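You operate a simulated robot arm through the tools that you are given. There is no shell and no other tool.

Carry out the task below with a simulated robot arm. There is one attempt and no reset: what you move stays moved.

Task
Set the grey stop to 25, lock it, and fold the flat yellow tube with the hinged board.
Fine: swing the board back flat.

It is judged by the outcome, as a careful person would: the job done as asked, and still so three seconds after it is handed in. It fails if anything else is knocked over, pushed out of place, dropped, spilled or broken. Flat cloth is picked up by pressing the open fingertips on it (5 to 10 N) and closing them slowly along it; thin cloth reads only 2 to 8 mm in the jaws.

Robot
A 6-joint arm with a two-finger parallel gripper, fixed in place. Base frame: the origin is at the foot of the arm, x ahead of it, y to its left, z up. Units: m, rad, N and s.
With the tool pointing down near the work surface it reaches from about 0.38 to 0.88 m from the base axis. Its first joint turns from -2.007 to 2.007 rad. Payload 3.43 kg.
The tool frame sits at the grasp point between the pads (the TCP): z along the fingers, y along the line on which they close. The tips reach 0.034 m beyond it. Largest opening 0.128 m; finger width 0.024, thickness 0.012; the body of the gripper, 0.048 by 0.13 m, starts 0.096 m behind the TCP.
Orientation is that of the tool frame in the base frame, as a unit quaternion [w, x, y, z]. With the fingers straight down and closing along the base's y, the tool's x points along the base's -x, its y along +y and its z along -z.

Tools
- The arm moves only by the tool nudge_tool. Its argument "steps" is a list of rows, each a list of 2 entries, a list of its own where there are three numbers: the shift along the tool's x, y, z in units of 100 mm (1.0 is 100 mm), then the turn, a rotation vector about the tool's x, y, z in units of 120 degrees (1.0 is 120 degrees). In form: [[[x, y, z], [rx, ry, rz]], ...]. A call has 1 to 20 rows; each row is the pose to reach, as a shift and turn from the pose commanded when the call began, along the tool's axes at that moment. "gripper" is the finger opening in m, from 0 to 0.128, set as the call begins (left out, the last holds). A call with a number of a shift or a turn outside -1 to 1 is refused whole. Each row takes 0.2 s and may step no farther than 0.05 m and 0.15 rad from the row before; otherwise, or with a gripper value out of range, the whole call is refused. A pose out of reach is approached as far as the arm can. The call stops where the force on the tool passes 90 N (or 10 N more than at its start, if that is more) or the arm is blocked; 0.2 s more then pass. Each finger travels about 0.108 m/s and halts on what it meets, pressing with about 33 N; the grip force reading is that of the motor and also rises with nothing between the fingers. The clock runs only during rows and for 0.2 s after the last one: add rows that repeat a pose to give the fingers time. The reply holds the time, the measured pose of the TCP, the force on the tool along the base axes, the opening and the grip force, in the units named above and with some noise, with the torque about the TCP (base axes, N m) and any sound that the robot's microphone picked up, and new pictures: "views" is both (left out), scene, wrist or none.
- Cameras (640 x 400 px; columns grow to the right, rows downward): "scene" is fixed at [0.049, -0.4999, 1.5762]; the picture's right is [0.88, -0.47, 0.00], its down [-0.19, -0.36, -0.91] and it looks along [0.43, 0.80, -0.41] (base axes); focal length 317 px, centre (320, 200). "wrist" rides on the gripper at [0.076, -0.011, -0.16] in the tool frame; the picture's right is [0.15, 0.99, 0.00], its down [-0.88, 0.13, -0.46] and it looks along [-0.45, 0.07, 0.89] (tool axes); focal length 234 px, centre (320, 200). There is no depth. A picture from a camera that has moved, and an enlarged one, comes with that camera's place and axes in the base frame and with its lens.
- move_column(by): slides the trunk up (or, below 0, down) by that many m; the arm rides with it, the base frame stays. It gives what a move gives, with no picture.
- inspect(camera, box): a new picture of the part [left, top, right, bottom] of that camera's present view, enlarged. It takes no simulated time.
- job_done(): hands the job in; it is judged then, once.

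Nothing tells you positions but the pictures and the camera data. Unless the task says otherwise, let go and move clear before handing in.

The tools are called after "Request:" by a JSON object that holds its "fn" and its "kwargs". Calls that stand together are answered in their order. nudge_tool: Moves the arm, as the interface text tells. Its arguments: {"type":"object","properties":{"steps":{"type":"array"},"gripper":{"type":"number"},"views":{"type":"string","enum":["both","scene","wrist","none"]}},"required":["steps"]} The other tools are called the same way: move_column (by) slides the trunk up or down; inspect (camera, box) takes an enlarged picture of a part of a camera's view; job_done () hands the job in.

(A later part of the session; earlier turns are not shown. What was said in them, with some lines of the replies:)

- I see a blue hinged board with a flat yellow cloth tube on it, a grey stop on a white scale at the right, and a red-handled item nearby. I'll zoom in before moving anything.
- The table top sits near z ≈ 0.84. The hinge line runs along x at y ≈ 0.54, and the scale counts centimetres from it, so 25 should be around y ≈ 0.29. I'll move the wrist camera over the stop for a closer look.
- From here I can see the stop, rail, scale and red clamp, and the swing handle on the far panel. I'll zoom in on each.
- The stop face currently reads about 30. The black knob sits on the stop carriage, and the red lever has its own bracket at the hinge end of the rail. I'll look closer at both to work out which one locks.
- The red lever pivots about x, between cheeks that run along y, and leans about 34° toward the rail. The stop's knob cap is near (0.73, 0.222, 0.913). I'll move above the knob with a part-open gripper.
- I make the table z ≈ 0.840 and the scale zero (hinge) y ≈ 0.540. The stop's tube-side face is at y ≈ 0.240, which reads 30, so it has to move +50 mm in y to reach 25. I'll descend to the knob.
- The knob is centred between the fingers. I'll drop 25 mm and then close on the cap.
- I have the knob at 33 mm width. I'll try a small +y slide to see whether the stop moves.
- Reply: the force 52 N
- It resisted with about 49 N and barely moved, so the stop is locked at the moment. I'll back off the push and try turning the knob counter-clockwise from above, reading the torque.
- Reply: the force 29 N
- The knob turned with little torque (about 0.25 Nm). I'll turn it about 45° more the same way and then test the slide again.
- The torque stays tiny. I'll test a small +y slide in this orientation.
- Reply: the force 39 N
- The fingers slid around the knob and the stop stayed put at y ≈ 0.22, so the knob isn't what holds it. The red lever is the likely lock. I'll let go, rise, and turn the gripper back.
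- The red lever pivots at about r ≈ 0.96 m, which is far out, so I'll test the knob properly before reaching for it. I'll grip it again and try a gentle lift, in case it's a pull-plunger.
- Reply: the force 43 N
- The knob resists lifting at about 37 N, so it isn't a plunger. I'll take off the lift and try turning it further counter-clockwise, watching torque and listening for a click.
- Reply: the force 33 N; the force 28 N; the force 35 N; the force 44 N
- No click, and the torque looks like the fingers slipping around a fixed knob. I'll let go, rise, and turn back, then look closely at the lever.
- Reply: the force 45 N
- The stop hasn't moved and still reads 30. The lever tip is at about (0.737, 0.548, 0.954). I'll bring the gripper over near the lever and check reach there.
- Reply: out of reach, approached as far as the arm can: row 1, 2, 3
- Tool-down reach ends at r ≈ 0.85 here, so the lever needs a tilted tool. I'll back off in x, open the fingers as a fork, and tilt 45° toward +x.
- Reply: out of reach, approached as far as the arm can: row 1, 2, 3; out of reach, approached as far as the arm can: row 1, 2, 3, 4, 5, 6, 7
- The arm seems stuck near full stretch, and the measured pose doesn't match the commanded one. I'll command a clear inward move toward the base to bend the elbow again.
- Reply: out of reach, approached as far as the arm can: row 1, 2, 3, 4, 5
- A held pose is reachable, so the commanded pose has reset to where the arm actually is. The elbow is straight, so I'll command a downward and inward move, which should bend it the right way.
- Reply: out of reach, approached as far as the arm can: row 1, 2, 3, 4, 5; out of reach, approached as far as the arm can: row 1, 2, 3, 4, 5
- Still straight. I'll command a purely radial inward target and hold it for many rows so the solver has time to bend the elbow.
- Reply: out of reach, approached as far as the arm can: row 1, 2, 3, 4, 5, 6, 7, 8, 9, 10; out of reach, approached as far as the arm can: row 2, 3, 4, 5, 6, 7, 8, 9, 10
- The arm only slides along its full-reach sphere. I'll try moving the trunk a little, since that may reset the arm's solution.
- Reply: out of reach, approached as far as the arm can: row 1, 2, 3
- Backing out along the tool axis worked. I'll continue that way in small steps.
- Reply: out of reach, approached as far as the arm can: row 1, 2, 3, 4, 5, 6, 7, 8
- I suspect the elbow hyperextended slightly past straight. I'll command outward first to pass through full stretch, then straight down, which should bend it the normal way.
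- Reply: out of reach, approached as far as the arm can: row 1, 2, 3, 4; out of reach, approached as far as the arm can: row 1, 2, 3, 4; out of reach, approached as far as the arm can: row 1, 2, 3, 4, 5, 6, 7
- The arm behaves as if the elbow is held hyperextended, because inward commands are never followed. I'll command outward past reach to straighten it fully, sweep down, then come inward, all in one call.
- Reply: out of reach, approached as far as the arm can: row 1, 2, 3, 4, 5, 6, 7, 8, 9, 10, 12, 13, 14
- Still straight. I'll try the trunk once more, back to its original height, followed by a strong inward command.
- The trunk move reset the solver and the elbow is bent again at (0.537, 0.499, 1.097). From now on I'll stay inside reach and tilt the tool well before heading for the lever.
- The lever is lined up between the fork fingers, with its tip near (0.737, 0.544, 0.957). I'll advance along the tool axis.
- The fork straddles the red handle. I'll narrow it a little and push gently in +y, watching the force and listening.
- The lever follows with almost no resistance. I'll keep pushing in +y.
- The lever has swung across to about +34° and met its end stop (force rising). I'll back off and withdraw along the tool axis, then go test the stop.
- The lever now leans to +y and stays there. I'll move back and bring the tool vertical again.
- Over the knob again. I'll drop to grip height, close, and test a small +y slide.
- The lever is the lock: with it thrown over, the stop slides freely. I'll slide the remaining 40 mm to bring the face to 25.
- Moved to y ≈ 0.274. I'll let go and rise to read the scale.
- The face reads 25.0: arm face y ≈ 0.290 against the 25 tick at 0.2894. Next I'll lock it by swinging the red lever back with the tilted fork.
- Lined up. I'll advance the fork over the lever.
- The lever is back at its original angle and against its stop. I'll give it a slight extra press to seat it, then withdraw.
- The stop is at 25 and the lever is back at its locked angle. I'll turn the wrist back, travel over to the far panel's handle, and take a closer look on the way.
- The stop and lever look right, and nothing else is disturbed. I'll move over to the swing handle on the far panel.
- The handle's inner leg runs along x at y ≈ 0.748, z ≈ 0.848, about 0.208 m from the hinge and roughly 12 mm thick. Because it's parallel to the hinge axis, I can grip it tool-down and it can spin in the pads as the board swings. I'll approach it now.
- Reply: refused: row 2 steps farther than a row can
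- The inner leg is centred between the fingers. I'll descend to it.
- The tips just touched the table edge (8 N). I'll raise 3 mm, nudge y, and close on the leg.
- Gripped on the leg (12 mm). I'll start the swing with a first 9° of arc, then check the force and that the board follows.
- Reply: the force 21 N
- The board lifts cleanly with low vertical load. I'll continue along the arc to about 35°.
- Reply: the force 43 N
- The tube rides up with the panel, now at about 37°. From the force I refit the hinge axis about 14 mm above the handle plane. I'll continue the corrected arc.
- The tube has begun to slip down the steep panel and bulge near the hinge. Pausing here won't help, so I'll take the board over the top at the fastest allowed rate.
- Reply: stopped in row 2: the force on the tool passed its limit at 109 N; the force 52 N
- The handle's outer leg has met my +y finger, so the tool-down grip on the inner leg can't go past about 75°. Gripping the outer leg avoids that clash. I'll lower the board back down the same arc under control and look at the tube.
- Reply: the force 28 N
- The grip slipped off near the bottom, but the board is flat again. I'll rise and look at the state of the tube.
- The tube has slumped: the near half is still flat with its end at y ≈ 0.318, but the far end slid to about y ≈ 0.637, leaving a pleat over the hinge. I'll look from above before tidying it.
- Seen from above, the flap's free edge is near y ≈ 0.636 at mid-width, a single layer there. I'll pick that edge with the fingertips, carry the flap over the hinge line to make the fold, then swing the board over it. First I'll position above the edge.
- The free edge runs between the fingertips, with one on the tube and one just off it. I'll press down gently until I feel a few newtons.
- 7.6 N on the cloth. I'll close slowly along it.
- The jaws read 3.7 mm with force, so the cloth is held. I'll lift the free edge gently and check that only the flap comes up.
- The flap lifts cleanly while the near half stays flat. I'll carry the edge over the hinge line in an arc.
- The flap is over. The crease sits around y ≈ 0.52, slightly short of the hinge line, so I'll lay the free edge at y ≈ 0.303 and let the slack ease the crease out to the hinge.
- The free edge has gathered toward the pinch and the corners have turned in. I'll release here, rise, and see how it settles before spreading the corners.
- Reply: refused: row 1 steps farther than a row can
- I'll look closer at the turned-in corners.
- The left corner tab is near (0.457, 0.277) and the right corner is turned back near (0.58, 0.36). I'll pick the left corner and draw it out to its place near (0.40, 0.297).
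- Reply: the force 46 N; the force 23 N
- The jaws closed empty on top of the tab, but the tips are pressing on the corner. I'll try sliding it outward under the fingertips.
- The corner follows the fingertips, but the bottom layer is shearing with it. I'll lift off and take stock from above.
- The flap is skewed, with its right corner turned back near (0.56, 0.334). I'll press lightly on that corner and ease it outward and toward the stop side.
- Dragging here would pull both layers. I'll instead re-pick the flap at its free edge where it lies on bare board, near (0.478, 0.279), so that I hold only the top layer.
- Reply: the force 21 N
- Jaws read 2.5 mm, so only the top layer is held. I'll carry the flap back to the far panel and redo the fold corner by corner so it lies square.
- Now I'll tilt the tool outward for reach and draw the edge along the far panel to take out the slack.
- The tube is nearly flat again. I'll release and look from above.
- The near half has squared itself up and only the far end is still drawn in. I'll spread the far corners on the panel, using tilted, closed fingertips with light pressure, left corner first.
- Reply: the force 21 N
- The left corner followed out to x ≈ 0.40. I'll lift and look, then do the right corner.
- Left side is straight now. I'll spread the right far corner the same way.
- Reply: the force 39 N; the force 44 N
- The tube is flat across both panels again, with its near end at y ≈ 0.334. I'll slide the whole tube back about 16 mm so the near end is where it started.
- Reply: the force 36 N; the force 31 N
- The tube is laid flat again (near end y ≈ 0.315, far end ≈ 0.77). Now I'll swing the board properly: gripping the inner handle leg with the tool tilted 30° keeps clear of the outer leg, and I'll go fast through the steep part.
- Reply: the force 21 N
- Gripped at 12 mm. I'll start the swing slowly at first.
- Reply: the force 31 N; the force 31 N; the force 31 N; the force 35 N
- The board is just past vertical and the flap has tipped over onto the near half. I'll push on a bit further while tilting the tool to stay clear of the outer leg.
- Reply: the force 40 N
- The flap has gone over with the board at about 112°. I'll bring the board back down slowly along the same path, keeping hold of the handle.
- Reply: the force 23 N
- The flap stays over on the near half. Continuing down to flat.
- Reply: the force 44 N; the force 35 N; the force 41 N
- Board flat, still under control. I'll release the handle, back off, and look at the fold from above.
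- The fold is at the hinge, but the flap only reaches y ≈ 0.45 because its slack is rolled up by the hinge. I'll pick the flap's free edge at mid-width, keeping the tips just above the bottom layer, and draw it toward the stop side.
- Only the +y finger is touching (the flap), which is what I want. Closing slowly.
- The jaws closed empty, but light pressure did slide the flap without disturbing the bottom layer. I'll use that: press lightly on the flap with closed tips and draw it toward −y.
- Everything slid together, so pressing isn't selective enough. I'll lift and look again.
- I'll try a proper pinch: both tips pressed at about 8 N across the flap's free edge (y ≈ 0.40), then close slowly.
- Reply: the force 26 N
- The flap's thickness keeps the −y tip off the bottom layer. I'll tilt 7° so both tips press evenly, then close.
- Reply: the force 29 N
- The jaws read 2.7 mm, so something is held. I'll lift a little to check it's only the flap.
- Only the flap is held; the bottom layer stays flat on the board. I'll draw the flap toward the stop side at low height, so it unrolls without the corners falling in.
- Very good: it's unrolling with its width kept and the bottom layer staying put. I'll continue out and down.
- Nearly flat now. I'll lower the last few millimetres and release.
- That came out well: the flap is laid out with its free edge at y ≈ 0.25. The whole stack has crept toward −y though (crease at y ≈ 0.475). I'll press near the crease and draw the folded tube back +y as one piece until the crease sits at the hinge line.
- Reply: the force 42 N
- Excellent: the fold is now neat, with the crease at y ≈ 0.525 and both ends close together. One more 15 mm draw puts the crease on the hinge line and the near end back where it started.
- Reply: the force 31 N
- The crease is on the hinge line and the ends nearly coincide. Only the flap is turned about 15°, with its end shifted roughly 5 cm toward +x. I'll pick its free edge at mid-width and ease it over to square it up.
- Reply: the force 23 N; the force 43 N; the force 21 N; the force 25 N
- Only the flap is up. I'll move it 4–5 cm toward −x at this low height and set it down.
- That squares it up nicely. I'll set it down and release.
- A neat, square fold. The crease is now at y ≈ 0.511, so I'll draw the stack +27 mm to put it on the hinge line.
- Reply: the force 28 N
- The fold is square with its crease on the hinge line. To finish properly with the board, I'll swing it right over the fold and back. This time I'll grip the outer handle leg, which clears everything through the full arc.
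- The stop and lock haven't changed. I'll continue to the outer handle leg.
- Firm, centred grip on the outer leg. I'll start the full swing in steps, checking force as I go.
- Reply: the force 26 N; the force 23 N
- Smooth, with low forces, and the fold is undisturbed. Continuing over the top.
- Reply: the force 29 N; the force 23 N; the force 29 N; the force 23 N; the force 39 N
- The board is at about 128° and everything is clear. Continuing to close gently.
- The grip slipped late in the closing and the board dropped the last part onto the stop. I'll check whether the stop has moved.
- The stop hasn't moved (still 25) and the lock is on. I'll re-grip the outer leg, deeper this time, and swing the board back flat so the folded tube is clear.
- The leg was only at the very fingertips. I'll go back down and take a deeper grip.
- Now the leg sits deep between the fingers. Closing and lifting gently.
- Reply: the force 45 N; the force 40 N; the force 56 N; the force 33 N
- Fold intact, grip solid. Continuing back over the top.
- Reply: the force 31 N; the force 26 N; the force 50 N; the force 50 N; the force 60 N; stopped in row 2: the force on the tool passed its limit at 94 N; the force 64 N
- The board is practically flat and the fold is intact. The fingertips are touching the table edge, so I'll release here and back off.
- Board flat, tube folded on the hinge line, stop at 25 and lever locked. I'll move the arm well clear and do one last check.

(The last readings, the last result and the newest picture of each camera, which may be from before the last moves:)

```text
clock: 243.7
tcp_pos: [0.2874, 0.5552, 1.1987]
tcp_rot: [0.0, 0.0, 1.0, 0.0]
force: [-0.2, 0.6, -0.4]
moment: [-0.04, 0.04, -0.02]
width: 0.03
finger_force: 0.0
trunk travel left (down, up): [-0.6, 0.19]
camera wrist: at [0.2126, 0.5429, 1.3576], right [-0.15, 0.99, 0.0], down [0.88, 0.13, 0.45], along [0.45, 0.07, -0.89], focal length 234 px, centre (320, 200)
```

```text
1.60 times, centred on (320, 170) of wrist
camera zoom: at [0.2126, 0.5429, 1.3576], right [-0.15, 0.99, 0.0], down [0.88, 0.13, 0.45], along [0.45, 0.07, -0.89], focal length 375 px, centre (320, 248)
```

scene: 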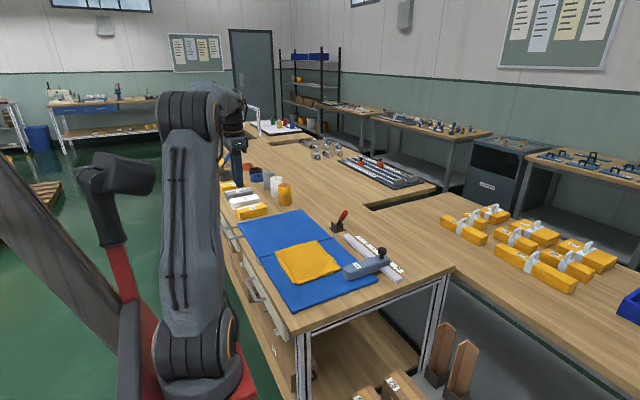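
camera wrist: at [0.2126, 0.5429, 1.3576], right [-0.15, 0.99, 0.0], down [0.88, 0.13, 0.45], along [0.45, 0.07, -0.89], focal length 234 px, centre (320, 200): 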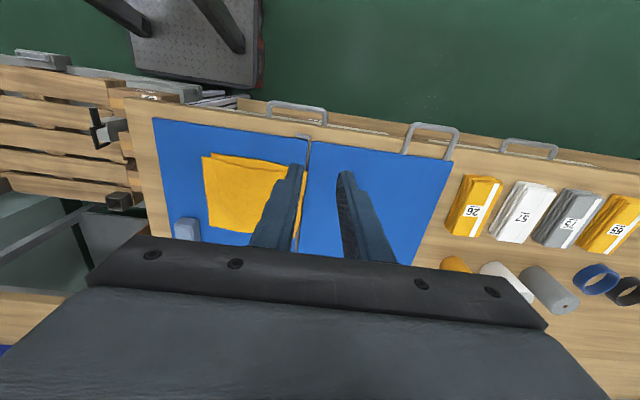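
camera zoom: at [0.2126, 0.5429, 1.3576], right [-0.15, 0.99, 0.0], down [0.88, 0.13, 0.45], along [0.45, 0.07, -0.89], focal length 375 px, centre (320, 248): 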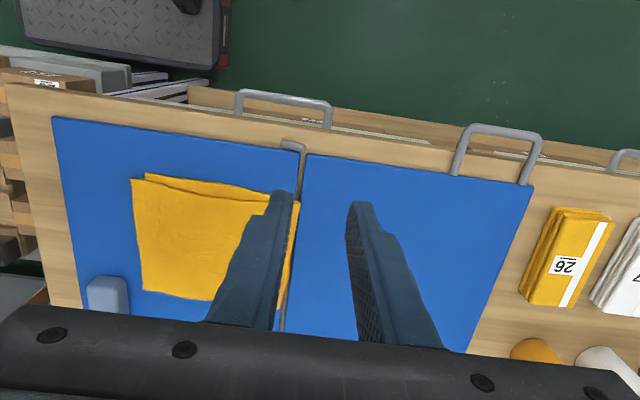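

The grey stop reads 25 with the red lever back in its locked position. The tube is folded square on the hinge line, the board is flat, nothing else has moved and the arm is clear. Handing in.

Request:
{"fn": "job_done", "kwargs": {}}

```text
The job is handed in.
```

I've handed the job in: the grey stop is at 25, the lock lever is on, and the yellow tube is folded with its crease on the hinge line. The board is swung back flat.

- **Stop and lock:** the stop was locked at the start, so I threw the red lever to free it, slid the stop from 30 to 25, and threw the lever back. The stop's tube-side face reads 25. It stayed there when the board landed on it, but I didn't push-test the lock afterwards.
- **Fold:** the board alone didn't make a clean fold, because the tube slid down the panel once it got steep. I finished it by lifting and laying the flap with the gripper, then swung the board over the fold and back. The two layers line up to within about 2 cm.
- **Tube position:** its near end is about where it started, roughly 2.5 cm short of the stop. You didn't ask for it to sit against the stop, so I left the gap.
- **Handling slips:** the grip slipped off the handle twice. Near the start the board dropped the last few degrees onto the table, and later it dropped the last part of its swing onto the stop. Neither seems to have moved or damaged anything.
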